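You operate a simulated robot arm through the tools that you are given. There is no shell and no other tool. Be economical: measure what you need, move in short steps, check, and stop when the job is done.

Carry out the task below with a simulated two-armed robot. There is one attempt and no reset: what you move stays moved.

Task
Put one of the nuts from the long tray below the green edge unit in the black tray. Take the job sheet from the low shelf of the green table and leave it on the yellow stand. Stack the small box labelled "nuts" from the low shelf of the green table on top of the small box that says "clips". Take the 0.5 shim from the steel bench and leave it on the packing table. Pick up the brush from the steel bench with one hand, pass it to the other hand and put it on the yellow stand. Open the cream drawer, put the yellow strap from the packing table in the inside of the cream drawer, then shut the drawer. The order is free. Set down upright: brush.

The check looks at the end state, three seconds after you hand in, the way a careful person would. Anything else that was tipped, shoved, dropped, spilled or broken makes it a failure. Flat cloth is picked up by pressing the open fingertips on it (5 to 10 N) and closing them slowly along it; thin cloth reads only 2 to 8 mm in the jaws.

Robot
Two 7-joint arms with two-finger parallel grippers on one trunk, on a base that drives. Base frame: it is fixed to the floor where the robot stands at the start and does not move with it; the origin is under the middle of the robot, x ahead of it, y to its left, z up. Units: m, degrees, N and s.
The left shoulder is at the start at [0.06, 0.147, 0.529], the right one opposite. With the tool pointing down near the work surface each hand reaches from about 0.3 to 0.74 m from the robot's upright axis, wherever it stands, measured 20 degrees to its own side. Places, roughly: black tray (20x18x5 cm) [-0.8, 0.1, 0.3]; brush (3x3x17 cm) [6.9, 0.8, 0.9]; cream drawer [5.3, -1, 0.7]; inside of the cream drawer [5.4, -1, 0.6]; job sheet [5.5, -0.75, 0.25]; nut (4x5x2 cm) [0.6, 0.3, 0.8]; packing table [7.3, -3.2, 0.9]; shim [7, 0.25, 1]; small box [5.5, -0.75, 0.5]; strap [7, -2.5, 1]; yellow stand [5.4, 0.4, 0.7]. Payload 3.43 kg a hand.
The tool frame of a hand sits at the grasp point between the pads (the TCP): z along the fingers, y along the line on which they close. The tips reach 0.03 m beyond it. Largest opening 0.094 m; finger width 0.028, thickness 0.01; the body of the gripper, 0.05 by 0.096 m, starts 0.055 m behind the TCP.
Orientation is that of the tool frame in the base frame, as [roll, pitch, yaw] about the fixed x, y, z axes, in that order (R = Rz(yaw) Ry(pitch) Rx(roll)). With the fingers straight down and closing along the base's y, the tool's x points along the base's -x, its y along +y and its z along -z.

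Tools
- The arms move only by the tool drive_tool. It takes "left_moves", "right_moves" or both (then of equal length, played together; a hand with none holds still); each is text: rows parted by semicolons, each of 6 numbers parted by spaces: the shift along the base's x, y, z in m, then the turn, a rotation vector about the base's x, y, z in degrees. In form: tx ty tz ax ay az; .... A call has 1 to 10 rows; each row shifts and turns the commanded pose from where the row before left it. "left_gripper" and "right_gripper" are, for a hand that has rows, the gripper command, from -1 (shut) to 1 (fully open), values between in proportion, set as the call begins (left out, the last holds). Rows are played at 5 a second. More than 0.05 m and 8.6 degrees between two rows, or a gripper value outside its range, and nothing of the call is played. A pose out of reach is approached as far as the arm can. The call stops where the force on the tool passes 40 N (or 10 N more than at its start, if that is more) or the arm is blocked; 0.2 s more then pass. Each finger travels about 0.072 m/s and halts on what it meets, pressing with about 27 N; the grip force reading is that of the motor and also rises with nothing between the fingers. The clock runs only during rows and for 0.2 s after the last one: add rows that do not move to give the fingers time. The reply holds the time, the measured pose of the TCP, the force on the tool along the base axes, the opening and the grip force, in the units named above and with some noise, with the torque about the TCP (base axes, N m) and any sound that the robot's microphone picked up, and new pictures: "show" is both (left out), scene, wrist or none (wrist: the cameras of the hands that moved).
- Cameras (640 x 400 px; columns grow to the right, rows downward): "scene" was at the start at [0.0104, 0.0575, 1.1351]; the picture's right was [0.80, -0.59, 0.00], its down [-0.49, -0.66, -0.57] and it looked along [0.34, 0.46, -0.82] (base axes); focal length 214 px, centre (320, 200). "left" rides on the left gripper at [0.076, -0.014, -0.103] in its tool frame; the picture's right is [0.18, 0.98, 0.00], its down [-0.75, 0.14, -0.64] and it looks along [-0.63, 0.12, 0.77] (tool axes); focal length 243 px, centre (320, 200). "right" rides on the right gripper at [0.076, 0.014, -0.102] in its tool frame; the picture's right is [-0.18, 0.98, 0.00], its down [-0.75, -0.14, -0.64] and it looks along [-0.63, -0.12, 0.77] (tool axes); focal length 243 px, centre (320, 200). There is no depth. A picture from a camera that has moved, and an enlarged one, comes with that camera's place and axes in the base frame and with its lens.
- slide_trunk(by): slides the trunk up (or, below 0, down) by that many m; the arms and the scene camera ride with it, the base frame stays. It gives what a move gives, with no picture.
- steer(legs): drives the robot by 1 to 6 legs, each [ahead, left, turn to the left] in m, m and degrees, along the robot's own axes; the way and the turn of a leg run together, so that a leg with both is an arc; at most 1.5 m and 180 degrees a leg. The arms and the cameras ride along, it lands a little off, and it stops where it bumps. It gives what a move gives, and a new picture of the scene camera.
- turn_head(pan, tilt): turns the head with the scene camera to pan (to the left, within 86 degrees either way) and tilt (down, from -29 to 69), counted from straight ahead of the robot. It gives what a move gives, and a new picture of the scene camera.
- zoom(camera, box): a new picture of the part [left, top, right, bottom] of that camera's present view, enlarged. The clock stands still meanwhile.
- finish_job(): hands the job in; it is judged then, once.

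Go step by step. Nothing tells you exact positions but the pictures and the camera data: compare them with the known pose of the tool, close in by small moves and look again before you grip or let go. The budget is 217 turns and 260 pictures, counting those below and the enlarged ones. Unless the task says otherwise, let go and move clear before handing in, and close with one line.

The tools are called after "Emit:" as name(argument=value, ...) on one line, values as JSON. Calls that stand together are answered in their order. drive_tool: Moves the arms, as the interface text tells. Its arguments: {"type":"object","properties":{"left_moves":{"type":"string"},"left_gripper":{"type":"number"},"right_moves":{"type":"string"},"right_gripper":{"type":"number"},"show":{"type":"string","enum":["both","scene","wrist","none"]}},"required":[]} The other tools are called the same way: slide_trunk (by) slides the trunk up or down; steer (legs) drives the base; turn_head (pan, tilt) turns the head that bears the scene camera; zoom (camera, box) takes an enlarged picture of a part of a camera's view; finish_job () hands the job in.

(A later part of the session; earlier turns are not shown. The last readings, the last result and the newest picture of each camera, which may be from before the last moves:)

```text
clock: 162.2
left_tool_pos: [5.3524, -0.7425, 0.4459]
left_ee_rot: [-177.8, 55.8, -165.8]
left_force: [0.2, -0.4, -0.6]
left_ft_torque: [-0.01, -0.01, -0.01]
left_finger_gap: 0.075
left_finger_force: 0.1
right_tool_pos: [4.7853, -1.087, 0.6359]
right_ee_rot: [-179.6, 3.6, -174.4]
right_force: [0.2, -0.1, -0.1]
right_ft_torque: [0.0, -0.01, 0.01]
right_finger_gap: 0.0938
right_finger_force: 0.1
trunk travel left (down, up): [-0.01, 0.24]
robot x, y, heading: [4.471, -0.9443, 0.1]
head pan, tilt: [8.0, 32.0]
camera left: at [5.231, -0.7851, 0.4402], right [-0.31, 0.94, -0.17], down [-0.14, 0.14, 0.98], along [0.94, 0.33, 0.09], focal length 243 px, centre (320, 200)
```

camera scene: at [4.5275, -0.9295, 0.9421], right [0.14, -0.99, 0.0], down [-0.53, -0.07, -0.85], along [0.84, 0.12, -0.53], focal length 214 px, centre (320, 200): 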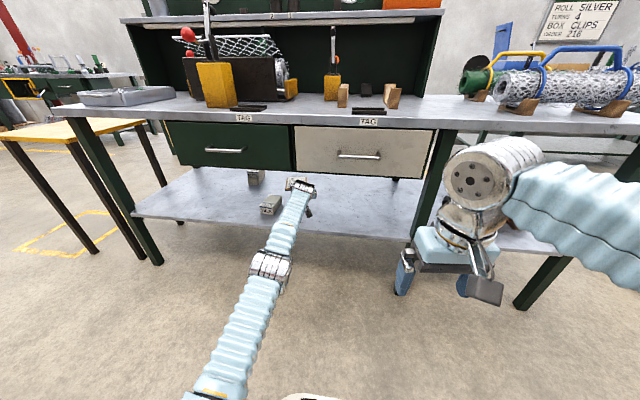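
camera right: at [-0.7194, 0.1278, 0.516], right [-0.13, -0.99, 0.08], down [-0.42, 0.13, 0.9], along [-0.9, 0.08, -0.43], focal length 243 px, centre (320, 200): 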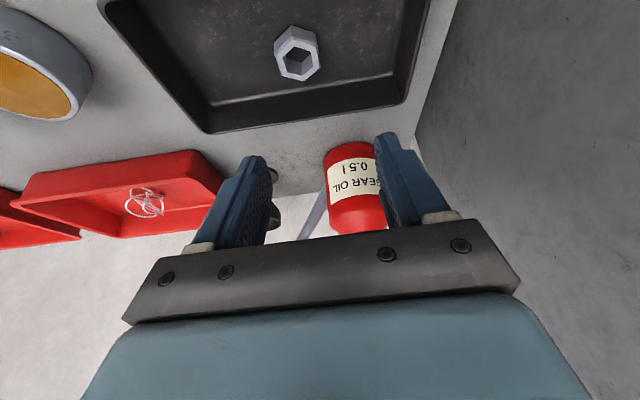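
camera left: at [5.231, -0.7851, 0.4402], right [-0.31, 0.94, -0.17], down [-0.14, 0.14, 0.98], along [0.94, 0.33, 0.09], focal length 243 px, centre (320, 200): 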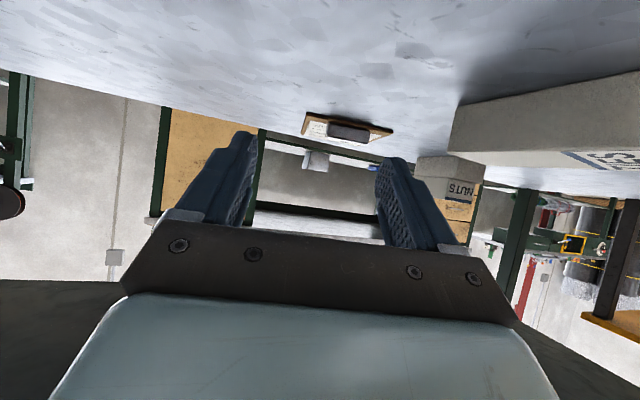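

Emit:
zoom(camera="left", box=[270, 90, 430, 190])

```text
4.00 times, centred on (350, 140) of left
camera zoom: at [5.231, -0.7851, 0.4402], right [-0.31, 0.94, -0.17], down [-0.14, 0.14, 0.98], along [0.94, 0.33, 0.09], focal length 970 px, centre (200, 440)
```

zoom: 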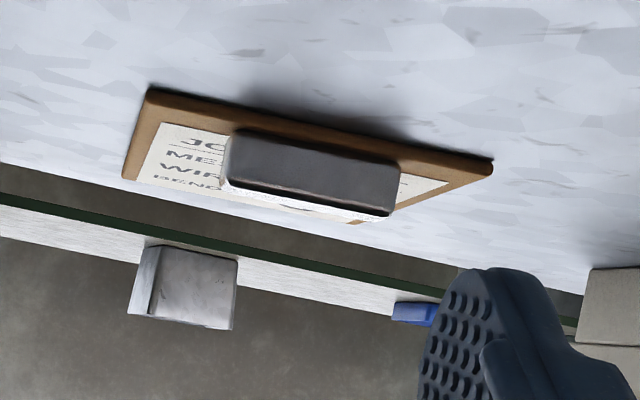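

Clip at about (5.533,−0.655), top ≈0.39. Approaching along the hand's axis.

Emit:
drive_tool(left_moves="0.035 0.018 -0.005 0 0 0; 0.035 0.018 -0.008 0 0 0; 0.035 0.018 -0.008 0 0 0; 0.03 0.018 -0.008 0 0 0; 0 0 0 0 0 0", show="wrist")

```text
clock: 163.4
left_tool_pos: [5.3529, -0.7192, 0.4345]
left_ee_rot: [-177.8, 55.8, -165.9]
left_force: [0.8, 0.1, -0.5]
left_ft_torque: [-0.01, 0.03, 0.02]
left_finger_gap: 0.0751
left_finger_force: 0.1
left hand out of reach, approached as far as the arm can: row 1, 2, 3, 4
right_tool_pos: [4.7849, -1.0884, 0.6355]
right_ee_rot: [-179.7, 3.6, -174.4]
right_force: [-0.3, 0.3, 0.3]
right_ft_torque: [-0.03, -0.01, 0.0]
right_finger_gap: 0.0939
right_finger_force: 0.1
trunk travel left (down, up): [-0.01, 0.24]
robot x, y, heading: [4.472, -0.939, -0.0]
head pan, tilt: [8.0, 32.0]
camera left: at [5.2321, -0.7616, 0.429], right [-0.31, 0.94, -0.17], down [-0.14, 0.14, 0.98], along [0.94, 0.33, 0.09], focal length 243 px, centre (320, 200)
```

left: 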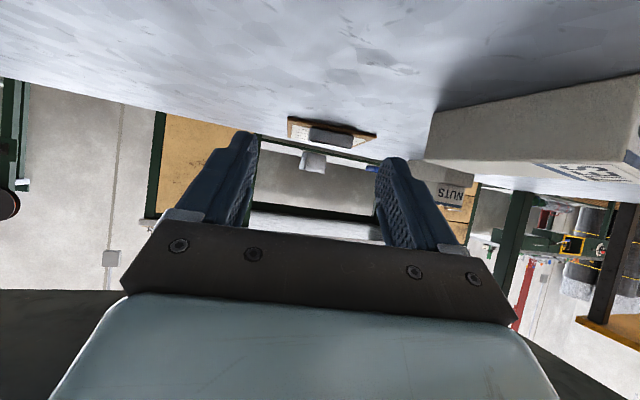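

Emit:
steer(legs=[[0.14, 0, 0]])

Emit:
drive_tool(left_moves="0.01 0.03 0 0 0 0; 0.01 0.03 0 0 0 0; 0 0 0 0 0 0", show="wrist")

```text
clock: 164.7
left_tool_pos: [5.4967, -0.7207, 0.4345]
left_ee_rot: [-177.9, 55.7, -165.8]
left_force: [-0.5, 0.8, -0.2]
left_ft_torque: [0.0, 0.0, -0.02]
left_finger_gap: 0.0755
left_finger_force: 0.0
right_tool_pos: [4.9306, -1.0886, 0.6356]
right_ee_rot: [-179.5, 3.5, -174.4]
right_force: [-0.1, 0.3, 0.0]
right_ft_torque: [0.03, 0.01, 0.03]
right_finger_gap: 0.094
right_finger_force: 0.1
trunk travel left (down, up): [-0.01, 0.24]
robot x, y, heading: [4.6136, -0.9404, -0.1]
head pan, tilt: [8.0, 32.0]
camera scene: at [4.6714, -0.9298, 0.9421], right [0.14, -0.99, 0.0], down [-0.53, -0.07, -0.85], along [0.84, 0.12, -0.53], focal length 214 px, centre (320, 200)
```

scene: 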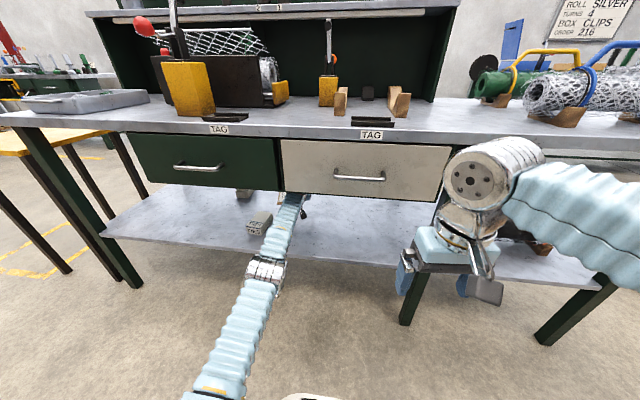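

```text
clock: 165.5
left_tool_pos: [5.4963, -0.6538, 0.427]
left_ee_rot: [-177.7, 55.9, -165.9]
left_force: [0.3, -0.6, -0.6]
left_ft_torque: [0.02, 0.02, -0.03]
left_finger_gap: 0.0752
left_finger_force: 0.1
left hand out of reach, approached as far as the arm can: row 1, 2
right_tool_pos: [4.9294, -1.0875, 0.6366]
right_ee_rot: [-179.6, 3.6, -174.4]
right_force: [0.4, -0.4, -1.0]
right_ft_torque: [0.01, 0.01, -0.02]
right_finger_gap: 0.0936
right_finger_force: 0.1
trunk travel left (down, up): [-0.01, 0.24]
robot x, y, heading: [4.6192, -0.9368, -0.1]
head pan, tilt: [8.0, 32.0]
camera left: at [5.3737, -0.6957, 0.4216], right [-0.31, 0.94, -0.17], down [-0.14, 0.14, 0.98], along [0.94, 0.33, 0.09], focal length 243 px, centre (320, 200)
```

left: 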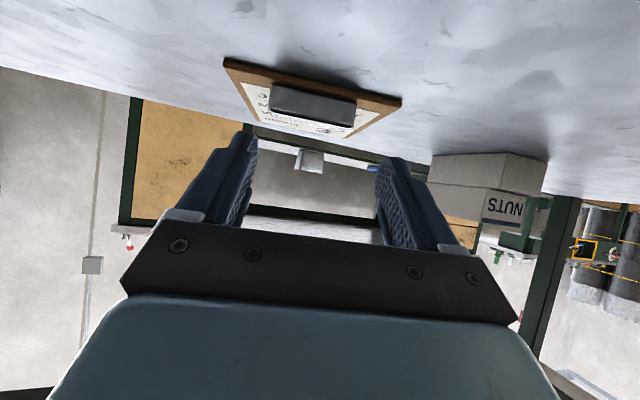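

Clip centre ≈ (5.528,−0.659,0.378). Creep base 2 cm forward, shift right 1 cm and descend.

Emit:
steer(legs=[[0.03, 0, 0]])

Emit:
drive_tool(left_moves="0 -0.009 0 0 0 0; 0 0 -0.012 0 0 0; 0 0 0 0 0 0", show="wrist")

```text
clock: 166.3
left_tool_pos: [5.5257, -0.6534, 0.4268]
left_ee_rot: [-177.7, 55.8, -165.9]
left_force: [-0.4, -0.1, 0.5]
left_ft_torque: [0.01, -0.01, -0.02]
left_finger_gap: 0.0752
left_finger_force: 0.0
right_tool_pos: [4.9595, -1.088, 0.6357]
right_ee_rot: [-179.5, 3.6, -174.4]
right_force: [-1.2, -0.5, 0.8]
right_ft_torque: [-0.01, 0.03, -0.02]
right_finger_gap: 0.094
right_finger_force: 0.1
trunk travel left (down, up): [-0.01, 0.24]
robot x, y, heading: [4.6444, -0.9417, -0.2]
head pan, tilt: [8.0, 32.0]
camera scene: at [4.7017, -0.9298, 0.9421], right [0.14, -0.99, 0.0], down [-0.53, -0.07, -0.85], along [0.84, 0.12, -0.53], focal length 214 px, centre (320, 200)
```

scene: 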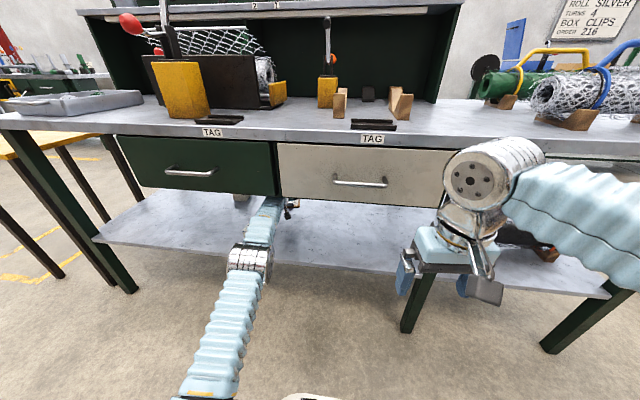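

```text
clock: 167.2
left_tool_pos: [5.5255, -0.6633, 0.415]
left_ee_rot: [-177.7, 55.7, -165.9]
left_force: [0.2, -0.1, 0.2]
left_ft_torque: [-0.02, -0.01, -0.02]
left_finger_gap: 0.0751
left_finger_force: 0.0
right_tool_pos: [4.9608, -1.0871, 0.6357]
right_ee_rot: [-179.6, 3.6, -174.4]
right_force: [0.0, -0.1, 0.6]
right_ft_torque: [0.01, 0.01, 0.02]
right_finger_gap: 0.0942
right_finger_force: 0.0
trunk travel left (down, up): [-0.01, 0.24]
robot x, y, heading: [4.6452, -0.94, -0.1]
head pan, tilt: [8.0, 32.0]
camera left: at [5.4043, -0.7051, 0.4097], right [-0.31, 0.94, -0.17], down [-0.14, 0.14, 0.98], along [0.94, 0.33, 0.09], focal length 243 px, centre (320, 200)
```

left: 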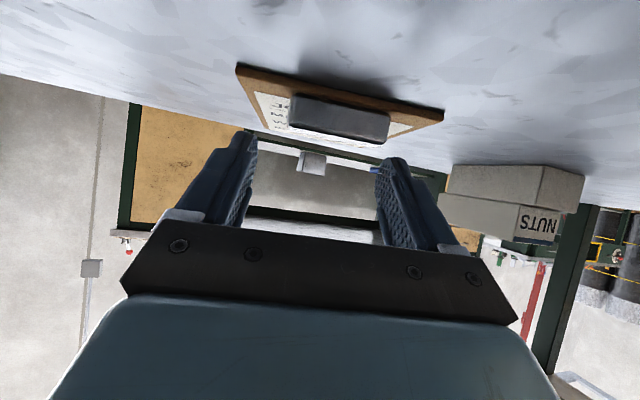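

Retract 16 mm so the tips centre on the clip, then descend.

Emit:
drive_tool(left_moves="-0.016 0 0 0 0 0; 0 0 -0.007 0 0 0; 0 0 -0.005 0 0 0; 0 0 0 0 0 0", show="wrist")

```text
clock: 168.2
left_tool_pos: [5.5101, -0.663, 0.4016]
left_ee_rot: [-177.8, 55.8, -165.9]
left_force: [0.0, -0.3, 0.3]
left_ft_torque: [0.0, 0.0, -0.02]
left_finger_gap: 0.0754
left_finger_force: 0.0
right_tool_pos: [4.9598, -1.0878, 0.6363]
right_ee_rot: [-179.6, 3.6, -174.4]
right_force: [0.6, -0.1, -0.4]
right_ft_torque: [0.03, -0.03, -0.02]
right_finger_gap: 0.0941
right_finger_force: 0.1
trunk travel left (down, up): [-0.01, 0.24]
robot x, y, heading: [4.6448, -0.9394, -0.4]
head pan, tilt: [8.0, 32.0]
camera left: at [5.3884, -0.7049, 0.3968], right [-0.31, 0.94, -0.17], down [-0.14, 0.14, 0.98], along [0.94, 0.33, 0.09], focal length 243 px, centre (320, 200)
```

left: 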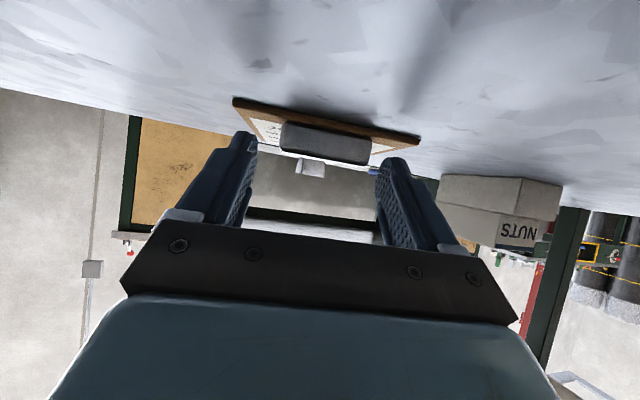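

Emit:
drive_tool(left_moves="0 0 -0.004 0 0 0; 0 0 -0.003 0 0 0; 0 0 0 0 0 0", show="none")

Emit:
drive_tool(left_moves="0 0 0 0 0 0; 0 0 0 0 0 0; 0 0 0 0 0 0; 0 0 0 0 0 0", left_gripper=-1, show="wrist")

```text
clock: 168.9
left_tool_pos: [5.509, -0.6631, 0.3964]
left_ee_rot: [-177.8, 55.8, -165.9]
left_force: [-0.4, 0.3, 0.8]
left_ft_torque: [0.01, 0.01, 0.01]
left_finger_gap: 0.0751
left_finger_force: 0.0
right_tool_pos: [4.9594, -1.0878, 0.6369]
right_ee_rot: [-179.5, 3.5, -174.3]
right_force: [0.4, -0.1, -1.0]
right_ft_torque: [0.0, 0.01, 0.01]
right_finger_gap: 0.0943
right_finger_force: 0.0
trunk travel left (down, up): [-0.01, 0.24]
robot x, y, heading: [4.6444, -0.9375, -0.2]
head pan, tilt: [8.0, 32.0]
```

```text
clock: 169.9
left_tool_pos: [5.509, -0.6613, 0.3956]
left_ee_rot: [-177.7, 55.8, -165.9]
left_force: [0.5, 0.5, 0.6]
left_ft_torque: [0.02, -0.01, 0.01]
left_finger_gap: 0.059
left_finger_force: 27.4
right_tool_pos: [4.9599, -1.089, 0.6366]
right_ee_rot: [-179.6, 3.6, -174.4]
right_force: [0.9, 0.3, 0.3]
right_ft_torque: [0.0, 0.0, -0.04]
right_finger_gap: 0.0938
right_finger_force: 0.0
trunk travel left (down, up): [-0.01, 0.24]
robot x, y, heading: [4.6425, -0.943, -0.1]
head pan, tilt: [8.0, 32.0]
camera left: at [5.3879, -0.7047, 0.3904], right [-0.31, 0.94, -0.17], down [-0.14, 0.14, 0.98], along [0.94, 0.33, 0.09], focal length 243 px, centre (320, 200)
```

left: 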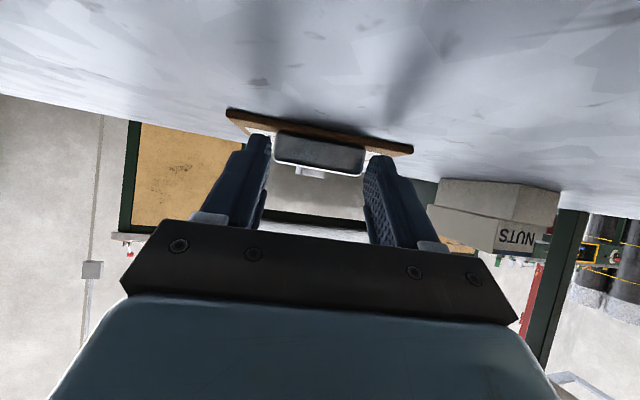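

Clip gripped. Lift 2.5 cm, shift right 7 cm to clear TIES, and check.

Emit:
drive_tool(left_moves="0 0 0.01 0 0 0; 0 0 0.015 0 0 0; 0 -0.03 0 0 0 0; 0 -0.03 0 0 0 0; 0 -0.02 0 0 0 0; 0 0 0 0 0 0", show="wrist")

```text
clock: 171.3
left_tool_pos: [5.5096, -0.7428, 0.4194]
left_ee_rot: [-177.8, 55.8, -165.8]
left_force: [-0.3, 0.2, -1.2]
left_ft_torque: [-0.05, 0.1, 0.02]
left_finger_gap: 0.0592
left_finger_force: 26.7
right_tool_pos: [4.96, -1.0882, 0.6362]
right_ee_rot: [-179.5, 3.6, -174.4]
right_force: [-0.6, -0.2, 0.7]
right_ft_torque: [-0.01, 0.04, 0.01]
right_finger_gap: 0.0938
right_finger_force: 0.0
trunk travel left (down, up): [-0.01, 0.24]
robot x, y, heading: [4.6435, -0.9398, -0.2]
head pan, tilt: [8.0, 32.0]
camera left: at [5.3884, -0.7858, 0.4147], right [-0.31, 0.94, -0.17], down [-0.14, 0.14, 0.98], along [0.94, 0.33, 0.09], focal length 243 px, centre (320, 200)
```

left: 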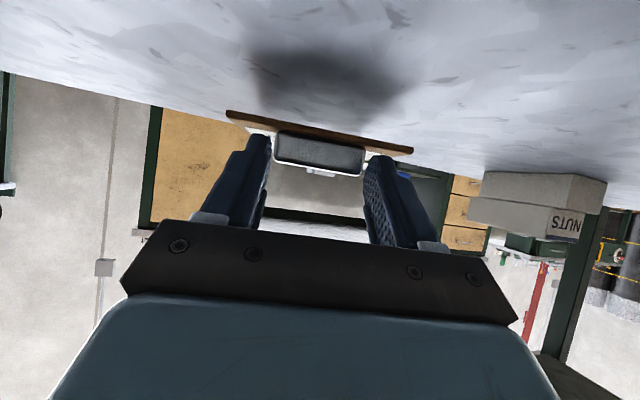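

The board is held level. Back out 0.2 m, raise the hand, then move left.

Emit:
steer(legs=[[-0.21, 0, 0]])

Emit:
drive_tool(left_moves="0 0 0.02 0 0 0; 0 0 0.025 0 0 0; 0 0 0 0 0 0", show="scene")

```text
clock: 173.0
left_tool_pos: [5.2971, -0.745, 0.4182]
left_ee_rot: [-177.8, 55.8, -166.0]
left_force: [-0.4, -0.5, -1.3]
left_ft_torque: [-0.02, 0.13, 0.0]
left_finger_gap: 0.0591
left_finger_force: 26.3
right_tool_pos: [4.7472, -1.0868, 0.6358]
right_ee_rot: [-179.6, 3.6, -174.6]
right_force: [-0.3, -0.8, -0.6]
right_ft_torque: [-0.02, -0.03, 0.01]
right_finger_gap: 0.0941
right_finger_force: 0.1
trunk travel left (down, up): [-0.01, 0.24]
robot x, y, heading: [4.4332, -0.9401, -0.3]
head pan, tilt: [8.0, 32.0]
camera scene: at [4.489, -0.9293, 0.9421], right [0.14, -0.99, 0.0], down [-0.53, -0.07, -0.85], along [0.84, 0.11, -0.53], focal length 214 px, centre (320, 200)
```

scene: 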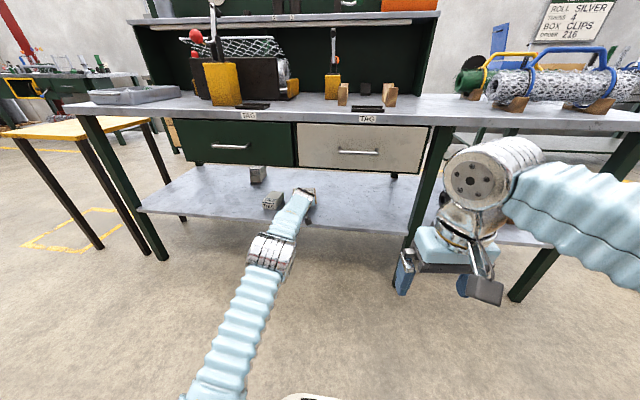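

```text
clock: 173.8
left_tool_pos: [5.2956, -0.746, 0.4652]
left_ee_rot: [-177.7, 55.8, -166.0]
left_force: [-1.0, 0.9, -1.2]
left_ft_torque: [-0.04, 0.11, -0.01]
left_finger_gap: 0.0593
left_finger_force: 27.4
right_tool_pos: [4.7462, -1.0886, 0.6357]
right_ee_rot: [-179.6, 3.6, -174.6]
right_force: [0.8, -0.1, -0.1]
right_ft_torque: [-0.01, 0.0, 0.01]
right_finger_gap: 0.0941
right_finger_force: 0.0
trunk travel left (down, up): [-0.01, 0.24]
robot x, y, heading: [4.4385, -0.9417, -0.4]
head pan, tilt: [8.0, 32.0]
camera scene: at [4.489, -0.9293, 0.9421], right [0.14, -0.99, 0.0], down [-0.53, -0.07, -0.85], along [0.84, 0.11, -0.53], focal length 214 px, centre (320, 200)
```

scene: 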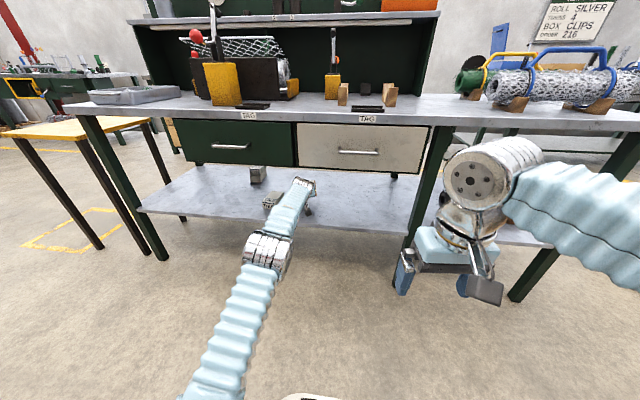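

Now move left 0.45 m and back 0.22 m.

Emit:
steer(legs=[[0, 0.45, 0.4], [-0.22, 0, 0]])

Emit:
drive_tool(left_moves="-0.04 0 0.02 0 0 0; -0.04 0 0.02 0 0 0; -0.04 0 0.02 0 0 0; 0 0 0 0 0 0", show="scene")

```text
clock: 177.8
left_tool_pos: [5.0718, -0.2936, 0.4658]
left_ee_rot: [-177.7, 55.8, -165.3]
left_force: [0.7, 0.5, -1.7]
left_ft_torque: [-0.03, 0.1, 0.0]
left_finger_gap: 0.0589
left_finger_force: 26.9
right_tool_pos: [4.5247, -0.6425, 0.6351]
right_ee_rot: [-179.6, 3.6, -173.9]
right_force: [-0.5, 1.1, 0.1]
right_ft_torque: [0.02, 0.02, -0.04]
right_finger_gap: 0.094
right_finger_force: 0.1
trunk travel left (down, up): [-0.01, 0.24]
robot x, y, heading: [4.2103, -0.5007, 0.3]
head pan, tilt: [8.0, 32.0]
camera scene: at [4.2658, -0.4864, 0.9421], right [0.15, -0.99, 0.0], down [-0.52, -0.08, -0.85], along [0.84, 0.12, -0.53], focal length 214 px, centre (320, 200)
```

scene: 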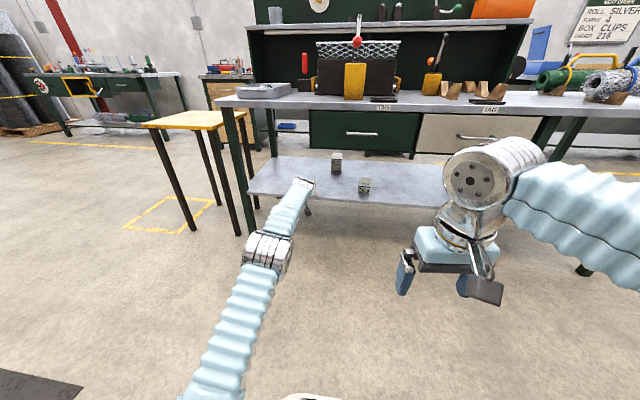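

```text
clock: 178.8
left_tool_pos: [4.9506, -0.2939, 0.5239]
left_ee_rot: [-177.7, 55.8, -165.4]
left_force: [0.3, 0.2, -1.7]
left_ft_torque: [0.01, 0.1, -0.02]
left_finger_gap: 0.0591
left_finger_force: 27.0
right_tool_pos: [4.5252, -0.6425, 0.6362]
right_ee_rot: [-179.6, 3.6, -173.9]
right_force: [0.5, -0.1, 0.8]
right_ft_torque: [0.0, 0.03, -0.01]
right_finger_gap: 0.0941
right_finger_force: 0.0
trunk travel left (down, up): [-0.01, 0.24]
robot x, y, heading: [4.2095, -0.498, 0.4]
head pan, tilt: [8.0, 32.0]
camera scene: at [4.2658, -0.4864, 0.942], right [0.15, -0.99, 0.0], down [-0.52, -0.08, -0.85], along [0.84, 0.12, -0.53], focal length 214 px, centre (320, 200)
```

scene: 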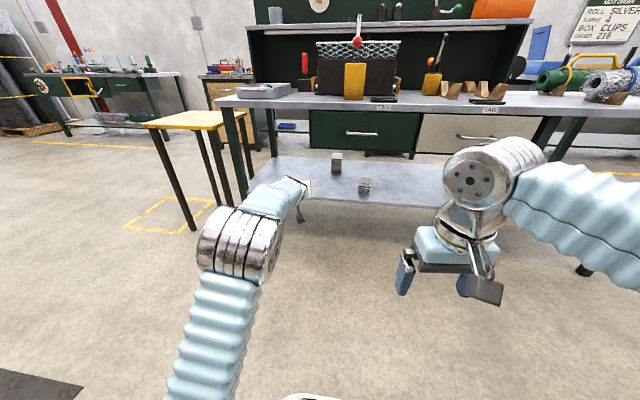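

The yellow stand top spans about x 5.17–5.6, y 0.1–0.55, z≈0.7. I'll raise the trunk, move left, and look.

Emit:
slide_trunk(by=0.235)

Emit:
steer(legs=[[0.1, 0.68, 0]])

Emit:
turn_head(pan=15, tilt=32)

```text
clock: 181.2
left_tool_pos: [4.9511, -0.2943, 0.7595]
left_ee_rot: [-177.8, 55.8, -165.4]
left_force: [0.5, -0.2, -1.0]
left_ft_torque: [-0.03, 0.13, 0.01]
left_finger_gap: 0.0593
left_finger_force: 26.7
right_tool_pos: [4.526, -0.6424, 0.8713]
right_ee_rot: [-179.6, 3.6, -173.8]
right_force: [0.4, -0.3, 0.7]
right_ft_torque: [0.01, -0.01, 0.04]
right_finger_gap: 0.0941
right_finger_force: 0.1
trunk travel left (down, up): [-0.245, 0.005]
robot x, y, heading: [4.2075, -0.4963, 0.3]
head pan, tilt: [8.0, 32.0]
```

```text
clock: 183.6
left_tool_pos: [4.9964, 0.0571, 0.7583]
left_ee_rot: [-177.7, 55.7, -163.9]
left_force: [0.0, -0.3, -0.7]
left_ft_torque: [-0.04, 0.07, -0.02]
left_finger_gap: 0.0591
left_finger_force: 26.6
right_tool_pos: [4.5797, -0.3015, 0.8717]
right_ee_rot: [-179.6, 3.5, -172.4]
right_force: [0.2, 0.0, 0.4]
right_ft_torque: [-0.03, -0.03, 0.03]
right_finger_gap: 0.0938
right_finger_force: 0.0
trunk travel left (down, up): [-0.245, 0.005]
robot x, y, heading: [4.2631, -0.1672, 1.7]
head pan, tilt: [8.0, 32.0]
stopped in leg 1: the robot was blocked; the commanded pose is now the measured one
camera scene: at [4.3163, -0.1526, 1.1771], right [0.17, -0.99, 0.0], down [-0.52, -0.09, -0.85], along [0.84, 0.14, -0.53], focal length 214 px, centre (320, 200)
```

scene: 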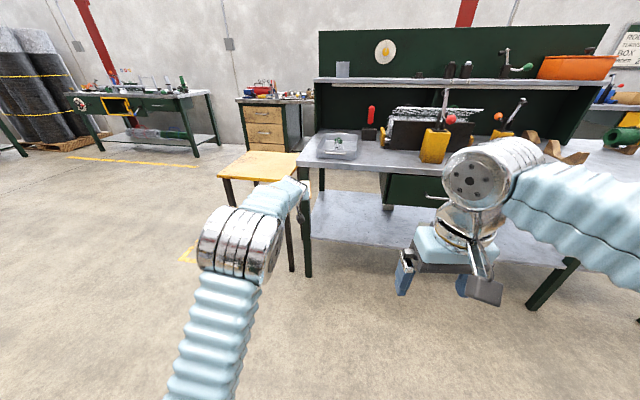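

```text
clock: 184.2
left_tool_pos: [4.9966, 0.0572, 0.7577]
left_ee_rot: [-177.8, 55.8, -164.0]
left_force: [-0.4, -1.0, -0.8]
left_ft_torque: [-0.03, 0.08, 0.01]
left_finger_gap: 0.0593
left_finger_force: 27.5
right_tool_pos: [4.5795, -0.3016, 0.8717]
right_ee_rot: [-179.6, 3.6, -172.4]
right_force: [0.1, 1.1, -0.9]
right_ft_torque: [-0.01, -0.02, 0.0]
right_finger_gap: 0.0939
right_finger_force: 0.0
trunk travel left (down, up): [-0.245, 0.005]
robot x, y, heading: [4.2578, -0.1675, 1.8]
head pan, tilt: [15.0, 32.0]
camera scene: at [4.3138, -0.1422, 1.1771], right [0.29, -0.96, 0.0], down [-0.51, -0.15, -0.85], along [0.81, 0.24, -0.53], focal length 214 px, centre (320, 200)
```

scene: 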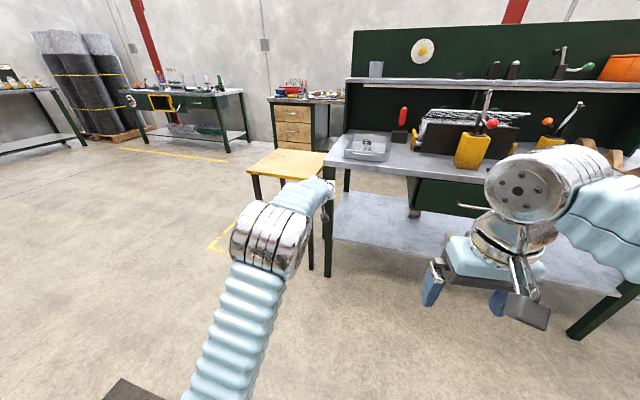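

Blocked again on the left; let me look there.

Emit:
turn_head(pan=86, tilt=50)

```text
clock: 185.7
left_tool_pos: [4.9968, 0.0576, 0.7588]
left_ee_rot: [-177.8, 55.8, -164.0]
left_force: [0.1, 0.0, -0.9]
left_ft_torque: [0.0, 0.11, -0.02]
left_finger_gap: 0.0593
left_finger_force: 27.0
right_tool_pos: [4.5798, -0.3011, 0.8715]
right_ee_rot: [-179.6, 3.6, -172.4]
right_force: [-1.0, -0.5, 0.4]
right_ft_torque: [0.02, -0.02, 0.02]
right_finger_gap: 0.0941
right_finger_force: 0.0
trunk travel left (down, up): [-0.245, 0.005]
robot x, y, heading: [4.2597, -0.1657, 1.6]
head pan, tilt: [85.9, 50.0]
camera scene: at [4.2312, -0.0911, 1.1507], right [1.0, -0.04, 0.0], down [-0.03, -0.77, -0.64], along [0.03, 0.64, -0.77], focal length 214 px, centre (320, 200)
```

scene: 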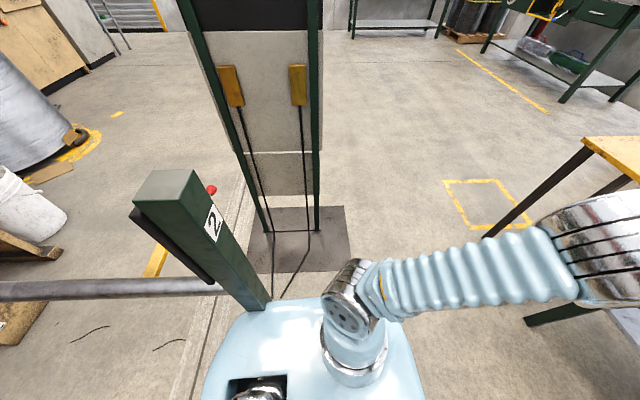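

Post 2 is beside me. I'll retract the hand 12 cm, drive ahead 0.14 m, then left 0.37 m past the post.

Emit:
drive_tool(left_moves="-0.04 0.02 0.01 0 0 0; -0.04 0.02 0.01 0 0 0; -0.04 0.02 0.01 0 0 0; 0 0 0 0 0 0", show="none")

Emit:
steer(legs=[[0.14, -0.02, -1.6], [0, 0.35, 0]])

Emit:
turn_head(pan=20, tilt=36)

```text
clock: 186.7
left_tool_pos: [4.8768, 0.1209, 0.7914]
left_ee_rot: [-177.8, 55.9, -163.9]
left_force: [-0.1, -0.4, -1.4]
left_ft_torque: [-0.03, 0.13, 0.01]
left_finger_gap: 0.0591
left_finger_force: 27.0
right_tool_pos: [4.5795, -0.3005, 0.8718]
right_ee_rot: [-179.6, 3.6, -172.3]
right_force: [-0.3, -0.6, 0.2]
right_ft_torque: [0.01, 0.0, 0.04]
right_finger_gap: 0.094
right_finger_force: 0.1
trunk travel left (down, up): [-0.245, 0.005]
robot x, y, heading: [4.2574, -0.165, 1.8]
head pan, tilt: [85.9, 50.0]
```

```text
clock: 189.9
left_tool_pos: [5.0267, 0.4305, 0.7902]
left_ee_rot: [-177.8, 55.7, -165.5]
left_force: [0.5, 0.0, -1.1]
left_ft_torque: [0.01, 0.1, 0.01]
left_finger_gap: 0.0593
left_finger_force: 27.5
right_tool_pos: [4.7163, 0.0205, 0.8704]
right_ee_rot: [-179.5, 3.6, -174.0]
right_force: [0.1, -0.1, 0.4]
right_ft_torque: [0.02, -0.02, -0.01]
right_finger_gap: 0.094
right_finger_force: 0.1
trunk travel left (down, up): [-0.245, 0.005]
robot x, y, heading: [4.4016, 0.1622, 0.1]
head pan, tilt: [85.9, 50.0]
camera scene: at [4.3747, 0.2402, 1.1507], right [1.0, -0.07, 0.0], down [-0.05, -0.76, -0.64], along [0.04, 0.64, -0.77], focal length 214 px, centre (320, 200)
```

scene: 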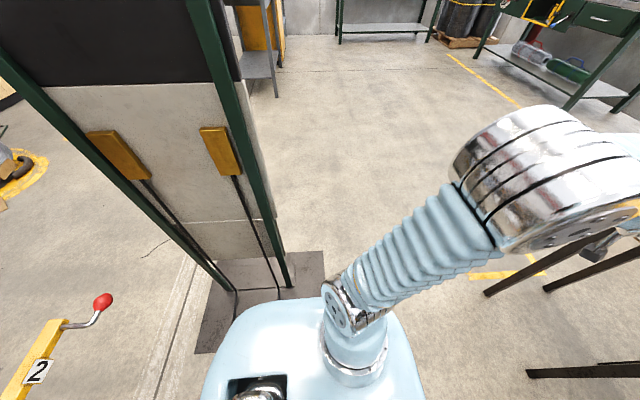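

```text
clock: 191.2
left_tool_pos: [5.0263, 0.4316, 0.7903]
left_ee_rot: [-177.8, 55.8, -165.7]
left_force: [0.7, -0.1, -1.5]
left_ft_torque: [-0.03, 0.12, 0.01]
left_finger_gap: 0.0598
left_finger_force: 27.0
right_tool_pos: [4.7167, 0.0199, 0.8705]
right_ee_rot: [-179.5, 3.6, -174.0]
right_force: [0.8, -0.4, -0.2]
right_ft_torque: [-0.01, 0.02, -0.01]
right_finger_gap: 0.0941
right_finger_force: 0.0
trunk travel left (down, up): [-0.245, 0.005]
robot x, y, heading: [4.401, 0.1653, 0.1]
head pan, tilt: [20.0, 36.0]
camera scene: at [4.4515, 0.1937, 1.1709], right [0.34, -0.94, 0.0], down [-0.55, -0.2, -0.81], along [0.76, 0.28, -0.59], focal length 214 px, centre (320, 200)
```

scene: 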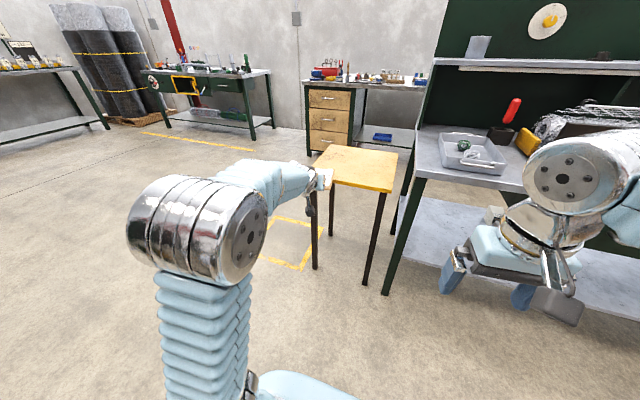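

Stand top: x 5.21–5.57, y 0.175–0.58. I'll place the sheet with centre near (5.42, 0.45): drive ahead 0.3 m.

Emit:
steer(legs=[[0.3, 0, 0]])

Emit:
drive_tool(left_moves="0 0 -0.015 0 0 0; 0 0 0 0 0 0", show="wrist")

```text
clock: 193.3
left_tool_pos: [5.3283, 0.4294, 0.7899]
left_ee_rot: [-177.8, 55.8, -165.8]
left_force: [-0.2, 0.7, -0.7]
left_ft_torque: [-0.07, 0.09, 0.01]
left_finger_gap: 0.0595
left_finger_force: 27.3
right_tool_pos: [5.0149, 0.0186, 0.8707]
right_ee_rot: [-179.6, 3.7, -174.3]
right_force: [0.2, -0.2, -0.4]
right_ft_torque: [-0.01, -0.03, 0.0]
right_finger_gap: 0.0941
right_finger_force: 0.1
trunk travel left (down, up): [-0.245, 0.005]
robot x, y, heading: [4.6992, 0.1626, -0.3]
head pan, tilt: [20.0, 36.0]
camera scene: at [4.7513, 0.1934, 1.1709], right [0.34, -0.94, 0.0], down [-0.55, -0.2, -0.81], along [0.76, 0.28, -0.59], focal length 214 px, centre (320, 200)
```

scene: 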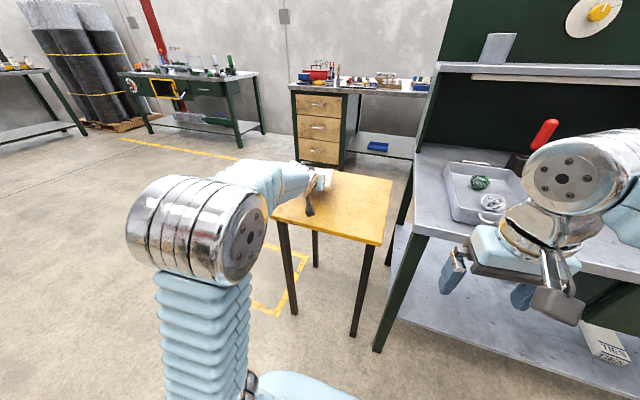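

```text
clock: 193.9
left_tool_pos: [5.3285, 0.4288, 0.7747]
left_ee_rot: [-177.8, 55.7, -165.7]
left_force: [0.5, -0.2, -0.7]
left_ft_torque: [-0.01, 0.09, 0.05]
left_finger_gap: 0.0596
left_finger_force: 26.8
right_tool_pos: [5.0153, 0.0194, 0.8712]
right_ee_rot: [-179.7, 3.6, -174.3]
right_force: [0.8, 0.3, -0.5]
right_ft_torque: [0.02, 0.02, 0.01]
right_finger_gap: 0.0939
right_finger_force: 0.2
trunk travel left (down, up): [-0.245, 0.005]
robot x, y, heading: [4.7003, 0.1673, -0.2]
head pan, tilt: [20.0, 36.0]
camera left: at [5.2068, 0.3867, 0.7697], right [-0.31, 0.93, -0.17], down [-0.14, 0.14, 0.98], along [0.94, 0.33, 0.09], focal length 243 px, centre (320, 200)
```

left: 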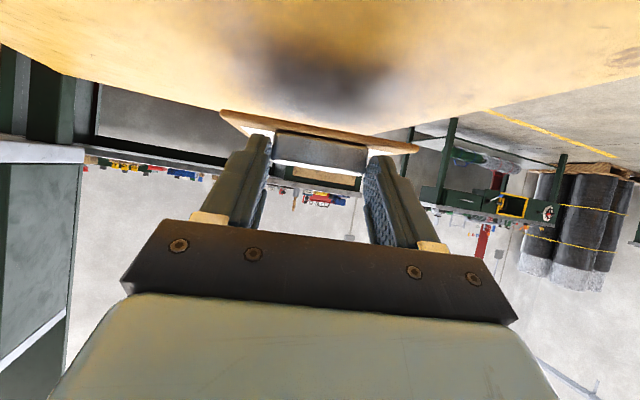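

Lower in small steps.

Emit:
drive_tool(left_moves="0 0 -0.01 0 0 0; 0 0 -0.01 0 0 0; 0 0 -0.006 0 0 0; 0 0 0 0 0 0", show="wrist")

```text
clock: 194.9
left_tool_pos: [5.3282, 0.4297, 0.7487]
left_ee_rot: [-177.9, 55.9, -165.9]
left_force: [0.6, -1.3, -1.3]
left_ft_torque: [0.0, 0.09, -0.02]
left_finger_gap: 0.0597
left_finger_force: 26.8
right_tool_pos: [5.0161, 0.0182, 0.8718]
right_ee_rot: [-179.6, 3.6, -174.2]
right_force: [0.2, -0.9, 0.6]
right_ft_torque: [0.04, -0.01, 0.02]
right_finger_gap: 0.0937
right_finger_force: 0.1
trunk travel left (down, up): [-0.245, 0.005]
robot x, y, heading: [4.7022, 0.1668, -0.0]
head pan, tilt: [20.0, 36.0]
camera left: at [5.2063, 0.387, 0.7439], right [-0.31, 0.93, -0.17], down [-0.14, 0.14, 0.98], along [0.94, 0.33, 0.09], focal length 243 px, centre (320, 200)
```

left: 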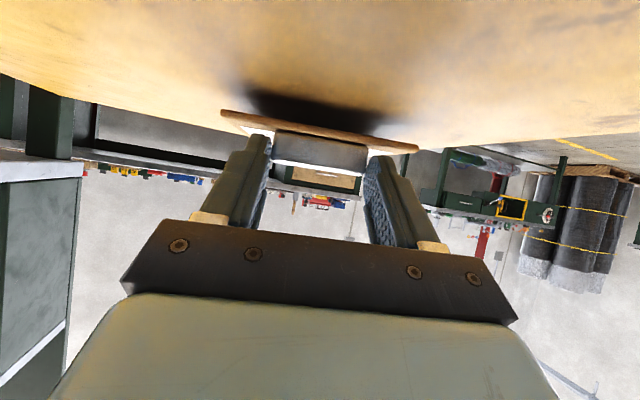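

Emit:
drive_tool(left_moves="0 0 -0.005 0 0 0; 0 0 -0.005 0 0 0; 0 0 0 0 0 0", show="none")

Emit:
drive_tool(left_moves="0 0 -0.003 0 0 0; 0 0 -0.003 0 0 0; 0 0 0 0 0 0", show="wrist")

```text
clock: 195.7
left_tool_pos: [5.327, 0.4302, 0.7394]
left_ee_rot: [-177.7, 55.9, -165.8]
left_force: [0.6, 1.2, 2.4]
left_ft_torque: [0.35, -0.54, 0.13]
left_finger_gap: 0.0594
left_finger_force: 27.5
right_tool_pos: [5.0146, 0.0191, 0.8713]
right_ee_rot: [-179.7, 3.8, -174.2]
right_force: [0.3, -1.8, -0.4]
right_ft_torque: [-0.02, 0.0, -0.02]
right_finger_gap: 0.094
right_finger_force: 0.0
trunk travel left (down, up): [-0.245, 0.005]
robot x, y, heading: [4.7007, 0.1617, -0.4]
head pan, tilt: [20.0, 36.0]
```

```text
clock: 196.5
left_tool_pos: [5.3272, 0.4282, 0.7342]
left_ee_rot: [-177.7, 56.0, -165.9]
left_force: [3.3, 0.0, 13.9]
left_ft_torque: [0.48, -0.14, -0.11]
left_finger_gap: 0.0594
left_finger_force: 26.7
right_tool_pos: [5.0152, 0.0195, 0.8712]
right_ee_rot: [-179.6, 3.6, -174.2]
right_force: [0.1, 0.3, 0.4]
right_ft_torque: [-0.02, -0.01, -0.02]
right_finger_gap: 0.0941
right_finger_force: 0.2
trunk travel left (down, up): [-0.245, 0.005]
robot x, y, heading: [4.7028, 0.1624, 0.0]
head pan, tilt: [20.0, 36.0]
camera left: at [5.2065, 0.3864, 0.729], right [-0.31, 0.94, -0.17], down [-0.14, 0.14, 0.98], along [0.94, 0.33, 0.09], focal length 243 px, centre (320, 200)
```

left: 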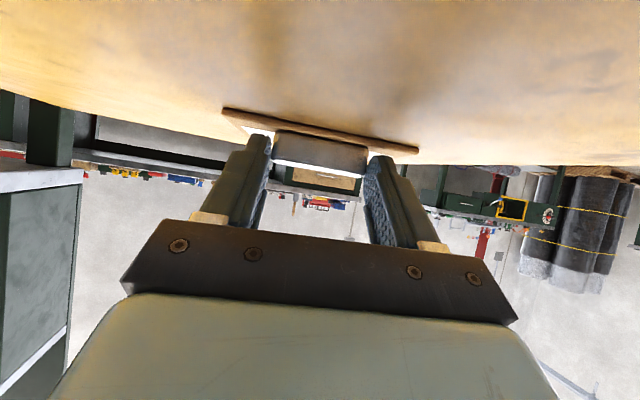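

Flat contact (stand top ≈0.705). Release, lift, and back off.

Emit:
drive_tool(left_moves="0 0 0.001 0 0 0; 0 0 0 0 0 0; 0 0 0 0 0 0", left_gripper=0.6, show="none")

Emit:
drive_tool(left_moves="0 0 0.02 0 0 0; -0.02 0 0.03 0 0 0; -0.03 0 0.03 0 0 0; -0.03 0 0.03 0 0 0; -0.03 0 0.03 0 0 0; 0 0 0 0 0 0", show="scene")

```text
clock: 197.3
left_tool_pos: [5.3275, 0.4286, 0.7333]
left_ee_rot: [-177.8, 55.7, -165.8]
left_force: [0.0, 0.0, 0.5]
left_ft_torque: [0.02, 0.0, 0.0]
left_finger_gap: 0.0754
left_finger_force: 0.1
right_tool_pos: [5.0158, 0.0189, 0.8714]
right_ee_rot: [-179.6, 3.6, -174.2]
right_force: [0.0, 0.5, 0.0]
right_ft_torque: [0.04, 0.02, -0.01]
right_finger_gap: 0.0942
right_finger_force: 0.1
trunk travel left (down, up): [-0.245, 0.005]
robot x, y, heading: [4.6981, 0.1646, -0.3]
head pan, tilt: [20.0, 36.0]
```

```text
clock: 198.7
left_tool_pos: [5.2172, 0.4291, 0.8736]
left_ee_rot: [-177.6, 55.7, -165.8]
left_force: [0.7, -0.7, -0.5]
left_ft_torque: [0.03, 0.01, 0.03]
left_finger_gap: 0.0752
left_finger_force: 0.0
right_tool_pos: [5.0146, 0.0204, 0.8706]
right_ee_rot: [-179.6, 3.7, -174.2]
right_force: [-0.5, -0.1, 0.1]
right_ft_torque: [0.01, -0.02, 0.01]
right_finger_gap: 0.094
right_finger_force: 0.0
trunk travel left (down, up): [-0.245, 0.005]
robot x, y, heading: [4.7013, 0.1646, -0.2]
head pan, tilt: [20.0, 36.0]
camera scene: at [4.7512, 0.1933, 1.1709], right [0.34, -0.94, 0.0], down [-0.55, -0.2, -0.81], along [0.76, 0.28, -0.59], focal length 214 px, centre (320, 200)
```

scene: 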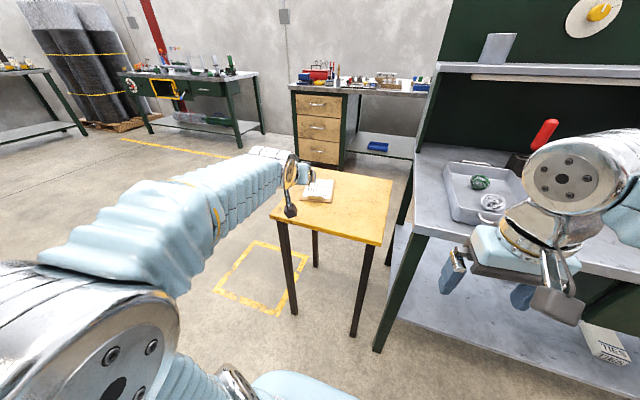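

Job sheet is on the stand. Next I'll drive around the stand's left side to the bench behind (brush and shim).

Emit:
steer(legs=[[0.06, 0, 0], [0, 0.95, 0], [0.9, 0.1, 0]])

Emit:
turn_head(pan=-15, tilt=25)

```text
clock: 208.5
left_tool_pos: [6.1605, 1.4947, 0.874]
left_ee_rot: [-177.8, 55.8, -165.4]
left_force: [0.1, 0.3, 0.0]
left_ft_torque: [0.01, -0.02, -0.01]
left_finger_gap: 0.075
left_finger_force: 0.1
right_tool_pos: [5.9603, 1.0835, 0.871]
right_ee_rot: [-179.6, 3.6, -173.5]
right_force: [0.2, 0.3, -0.2]
right_ft_torque: [-0.02, -0.02, 0.0]
right_finger_gap: 0.0943
right_finger_force: 0.1
trunk travel left (down, up): [-0.245, 0.005]
robot x, y, heading: [5.644, 1.2235, 0.4]
head pan, tilt: [20.0, 36.0]
camera scene: at [5.6945, 1.2547, 1.1709], right [0.35, -0.94, 0.0], down [-0.55, -0.21, -0.81], along [0.76, 0.28, -0.59], focal length 214 px, centre (320, 200)
```

scene: 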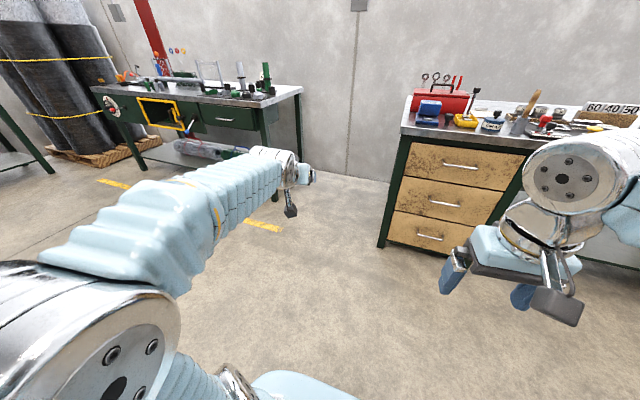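

```text
clock: 209.6
left_tool_pos: [6.1582, 1.4941, 0.8743]
left_ee_rot: [-177.7, 55.8, -165.4]
left_force: [-0.5, -0.9, 1.0]
left_ft_torque: [-0.02, -0.01, 0.02]
left_finger_gap: 0.0751
left_finger_force: 0.0
right_tool_pos: [5.9607, 1.0835, 0.8727]
right_ee_rot: [-179.6, 3.7, -173.6]
right_force: [0.4, 0.4, 0.0]
right_ft_torque: [-0.03, -0.01, -0.02]
right_finger_gap: 0.0941
right_finger_force: 0.0
trunk travel left (down, up): [-0.245, 0.005]
robot x, y, heading: [5.6434, 1.2259, 0.3]
head pan, tilt: [-15.0, 25.0]
camera scene: at [5.7018, 1.2011, 1.1882], right [-0.25, -0.97, 0.0], down [-0.41, 0.11, -0.91], along [0.88, -0.23, -0.42], focal length 214 px, centre (320, 200)
```

scene: 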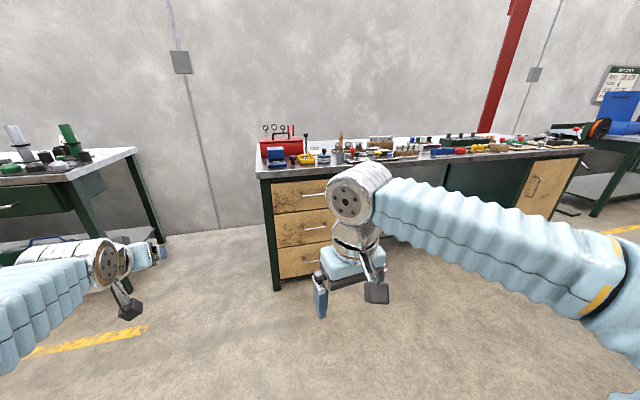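

The bench front is at x≈6.8, its left end y≈1.2. I'll approach and view the items.

Emit:
steer(legs=[[0.45, -0.1, 0], [0, -0.4, 0]])

Emit:
turn_head(pan=0, tilt=30)

Emit:
zoom(camera="scene", box=[100, 80, 540, 280])

```text
clock: 214.4
left_tool_pos: [6.6158, 0.9961, 0.8748]
left_ee_rot: [-177.8, 55.8, -165.4]
left_force: [0.3, -0.6, -0.1]
left_ft_torque: [-0.04, 0.03, -0.03]
left_finger_gap: 0.0752
left_finger_force: 0.1
right_tool_pos: [6.4176, 0.5845, 0.8719]
right_ee_rot: [-179.6, 3.7, -173.7]
right_force: [0.3, -0.5, -0.2]
right_ft_torque: [-0.01, -0.03, -0.01]
right_finger_gap: 0.0939
right_finger_force: 0.0
trunk travel left (down, up): [-0.245, 0.005]
robot x, y, heading: [6.1, 0.7293, 0.2]
head pan, tilt: [-15.0, 25.0]
camera scene: at [6.1582, 0.7023, 1.1882], right [-0.25, -0.97, 0.0], down [-0.41, 0.11, -0.91], along [0.88, -0.23, -0.42], focal length 214 px, centre (320, 200)
```

scene: 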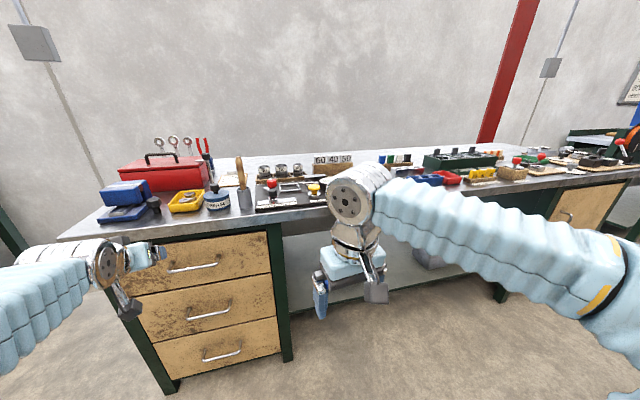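

```text
clock: 215.2
left_tool_pos: [6.617, 0.9959, 0.8739]
left_ee_rot: [-177.8, 55.7, -165.4]
left_force: [-0.2, 0.3, 0.2]
left_ft_torque: [-0.01, -0.01, 0.0]
left_finger_gap: 0.0753
left_finger_force: 0.1
right_tool_pos: [6.4178, 0.5848, 0.8714]
right_ee_rot: [-179.6, 3.6, -173.7]
right_force: [0.0, -0.5, -0.3]
right_ft_torque: [0.0, 0.0, -0.01]
right_finger_gap: 0.094
right_finger_force: 0.1
trunk travel left (down, up): [-0.245, 0.005]
robot x, y, heading: [6.0975, 0.7244, 0.1]
head pan, tilt: [0.0, 30.0]
camera scene: at [6.1595, 0.726, 1.1802], right [0.01, -1.0, 0.0], down [-0.5, 0.0, -0.87], along [0.87, 0.01, -0.5], focal length 214 px, centre (320, 200)
```

scene: 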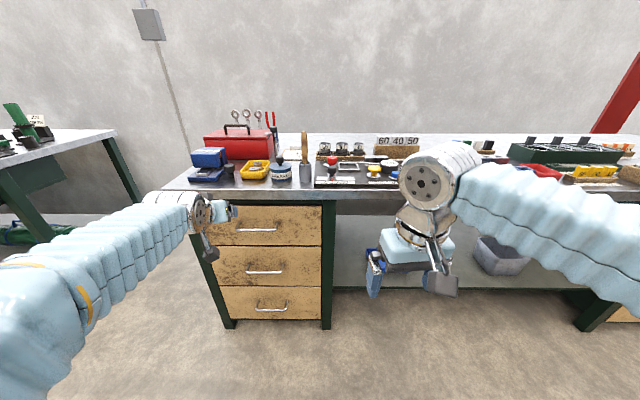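

```text
1.45 times, centred on (320, 180) of scene
camera zoom: at [6.1595, 0.726, 1.1802], right [0.01, -1.0, 0.0], down [-0.5, 0.0, -0.87], along [0.87, 0.01, -0.5], focal length 312 px, centre (320, 229)
```

zoom: 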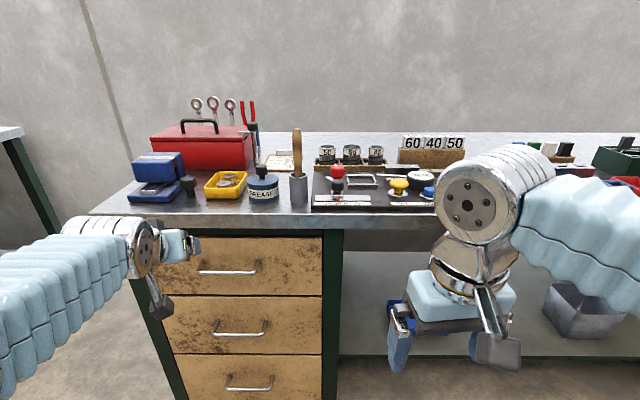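

Emit:
zoom(camera="scene", box=[240, 100, 400, 200])

```text
4.00 times, centred on (320, 150) of scene
camera zoom: at [6.1595, 0.726, 1.1802], right [0.01, -1.0, 0.0], down [-0.5, 0.0, -0.87], along [0.87, 0.01, -0.5], focal length 858 px, centre (320, 400)
```

zoom: 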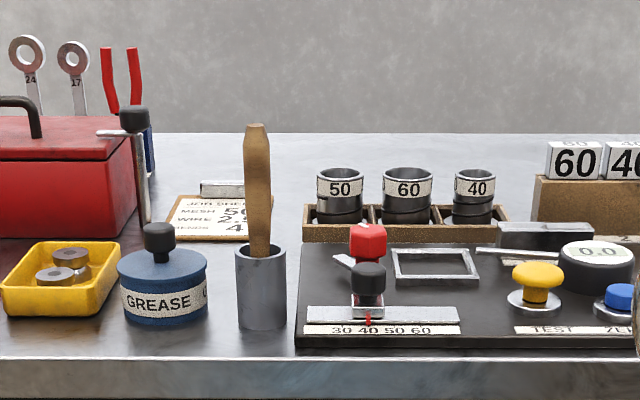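

The brush stands in a grey cup at about (6.88, 0.79), bench ≈0.845, handle top ≈1.02. I'll turn the right hand to point forward (nearly horizontal).

Emit:
drive_tool(right_moves="0.015 0 0.012 0 -8 0; 0.015 0 0.012 0 -8 0; 0.015 0 0.012 0 -8 0; 0.015 0 0.012 0 -8 0; 0.015 0 0.012 0 -8 0; 0.015 0 0.012 0 -8 0; 0.015 0 0.012 0 -8 0; 0 0 0 0 -8 0; 0 0 0 0 -5 0; 0 0 0 0 0 0", show="scene", right_gripper=0.6)

```text
clock: 217.4
left_tool_pos: [6.6159, 0.9956, 0.8736]
left_ee_rot: [-177.8, 55.9, -165.3]
left_force: [0.8, 0.2, 0.6]
left_ft_torque: [-0.01, -0.03, -0.01]
left_finger_gap: 0.075
left_finger_force: 0.1
right_tool_pos: [6.5216, 0.5836, 0.9564]
right_ee_rot: [-160.4, 71.6, -159.5]
right_force: [0.4, -0.1, 0.0]
right_ft_torque: [-0.03, 0.0, 0.01]
right_finger_gap: 0.0752
right_finger_force: 0.0
trunk travel left (down, up): [-0.245, 0.005]
robot x, y, heading: [6.1007, 0.725, 0.2]
head pan, tilt: [0.0, 30.0]
camera scene: at [6.1594, 0.7261, 1.1802], right [0.01, -1.0, 0.0], down [-0.5, 0.0, -0.87], along [0.87, 0.01, -0.5], focal length 214 px, centre (320, 200)
```

scene: 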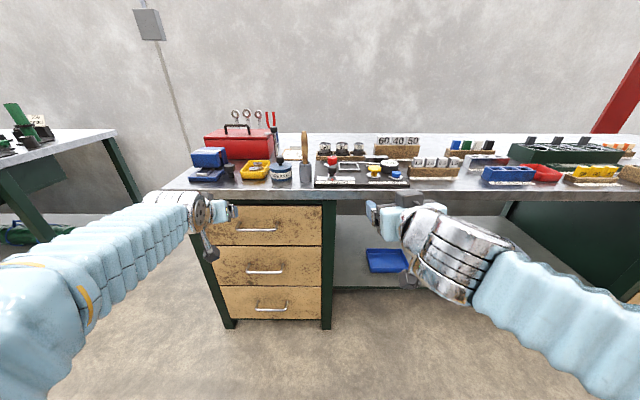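

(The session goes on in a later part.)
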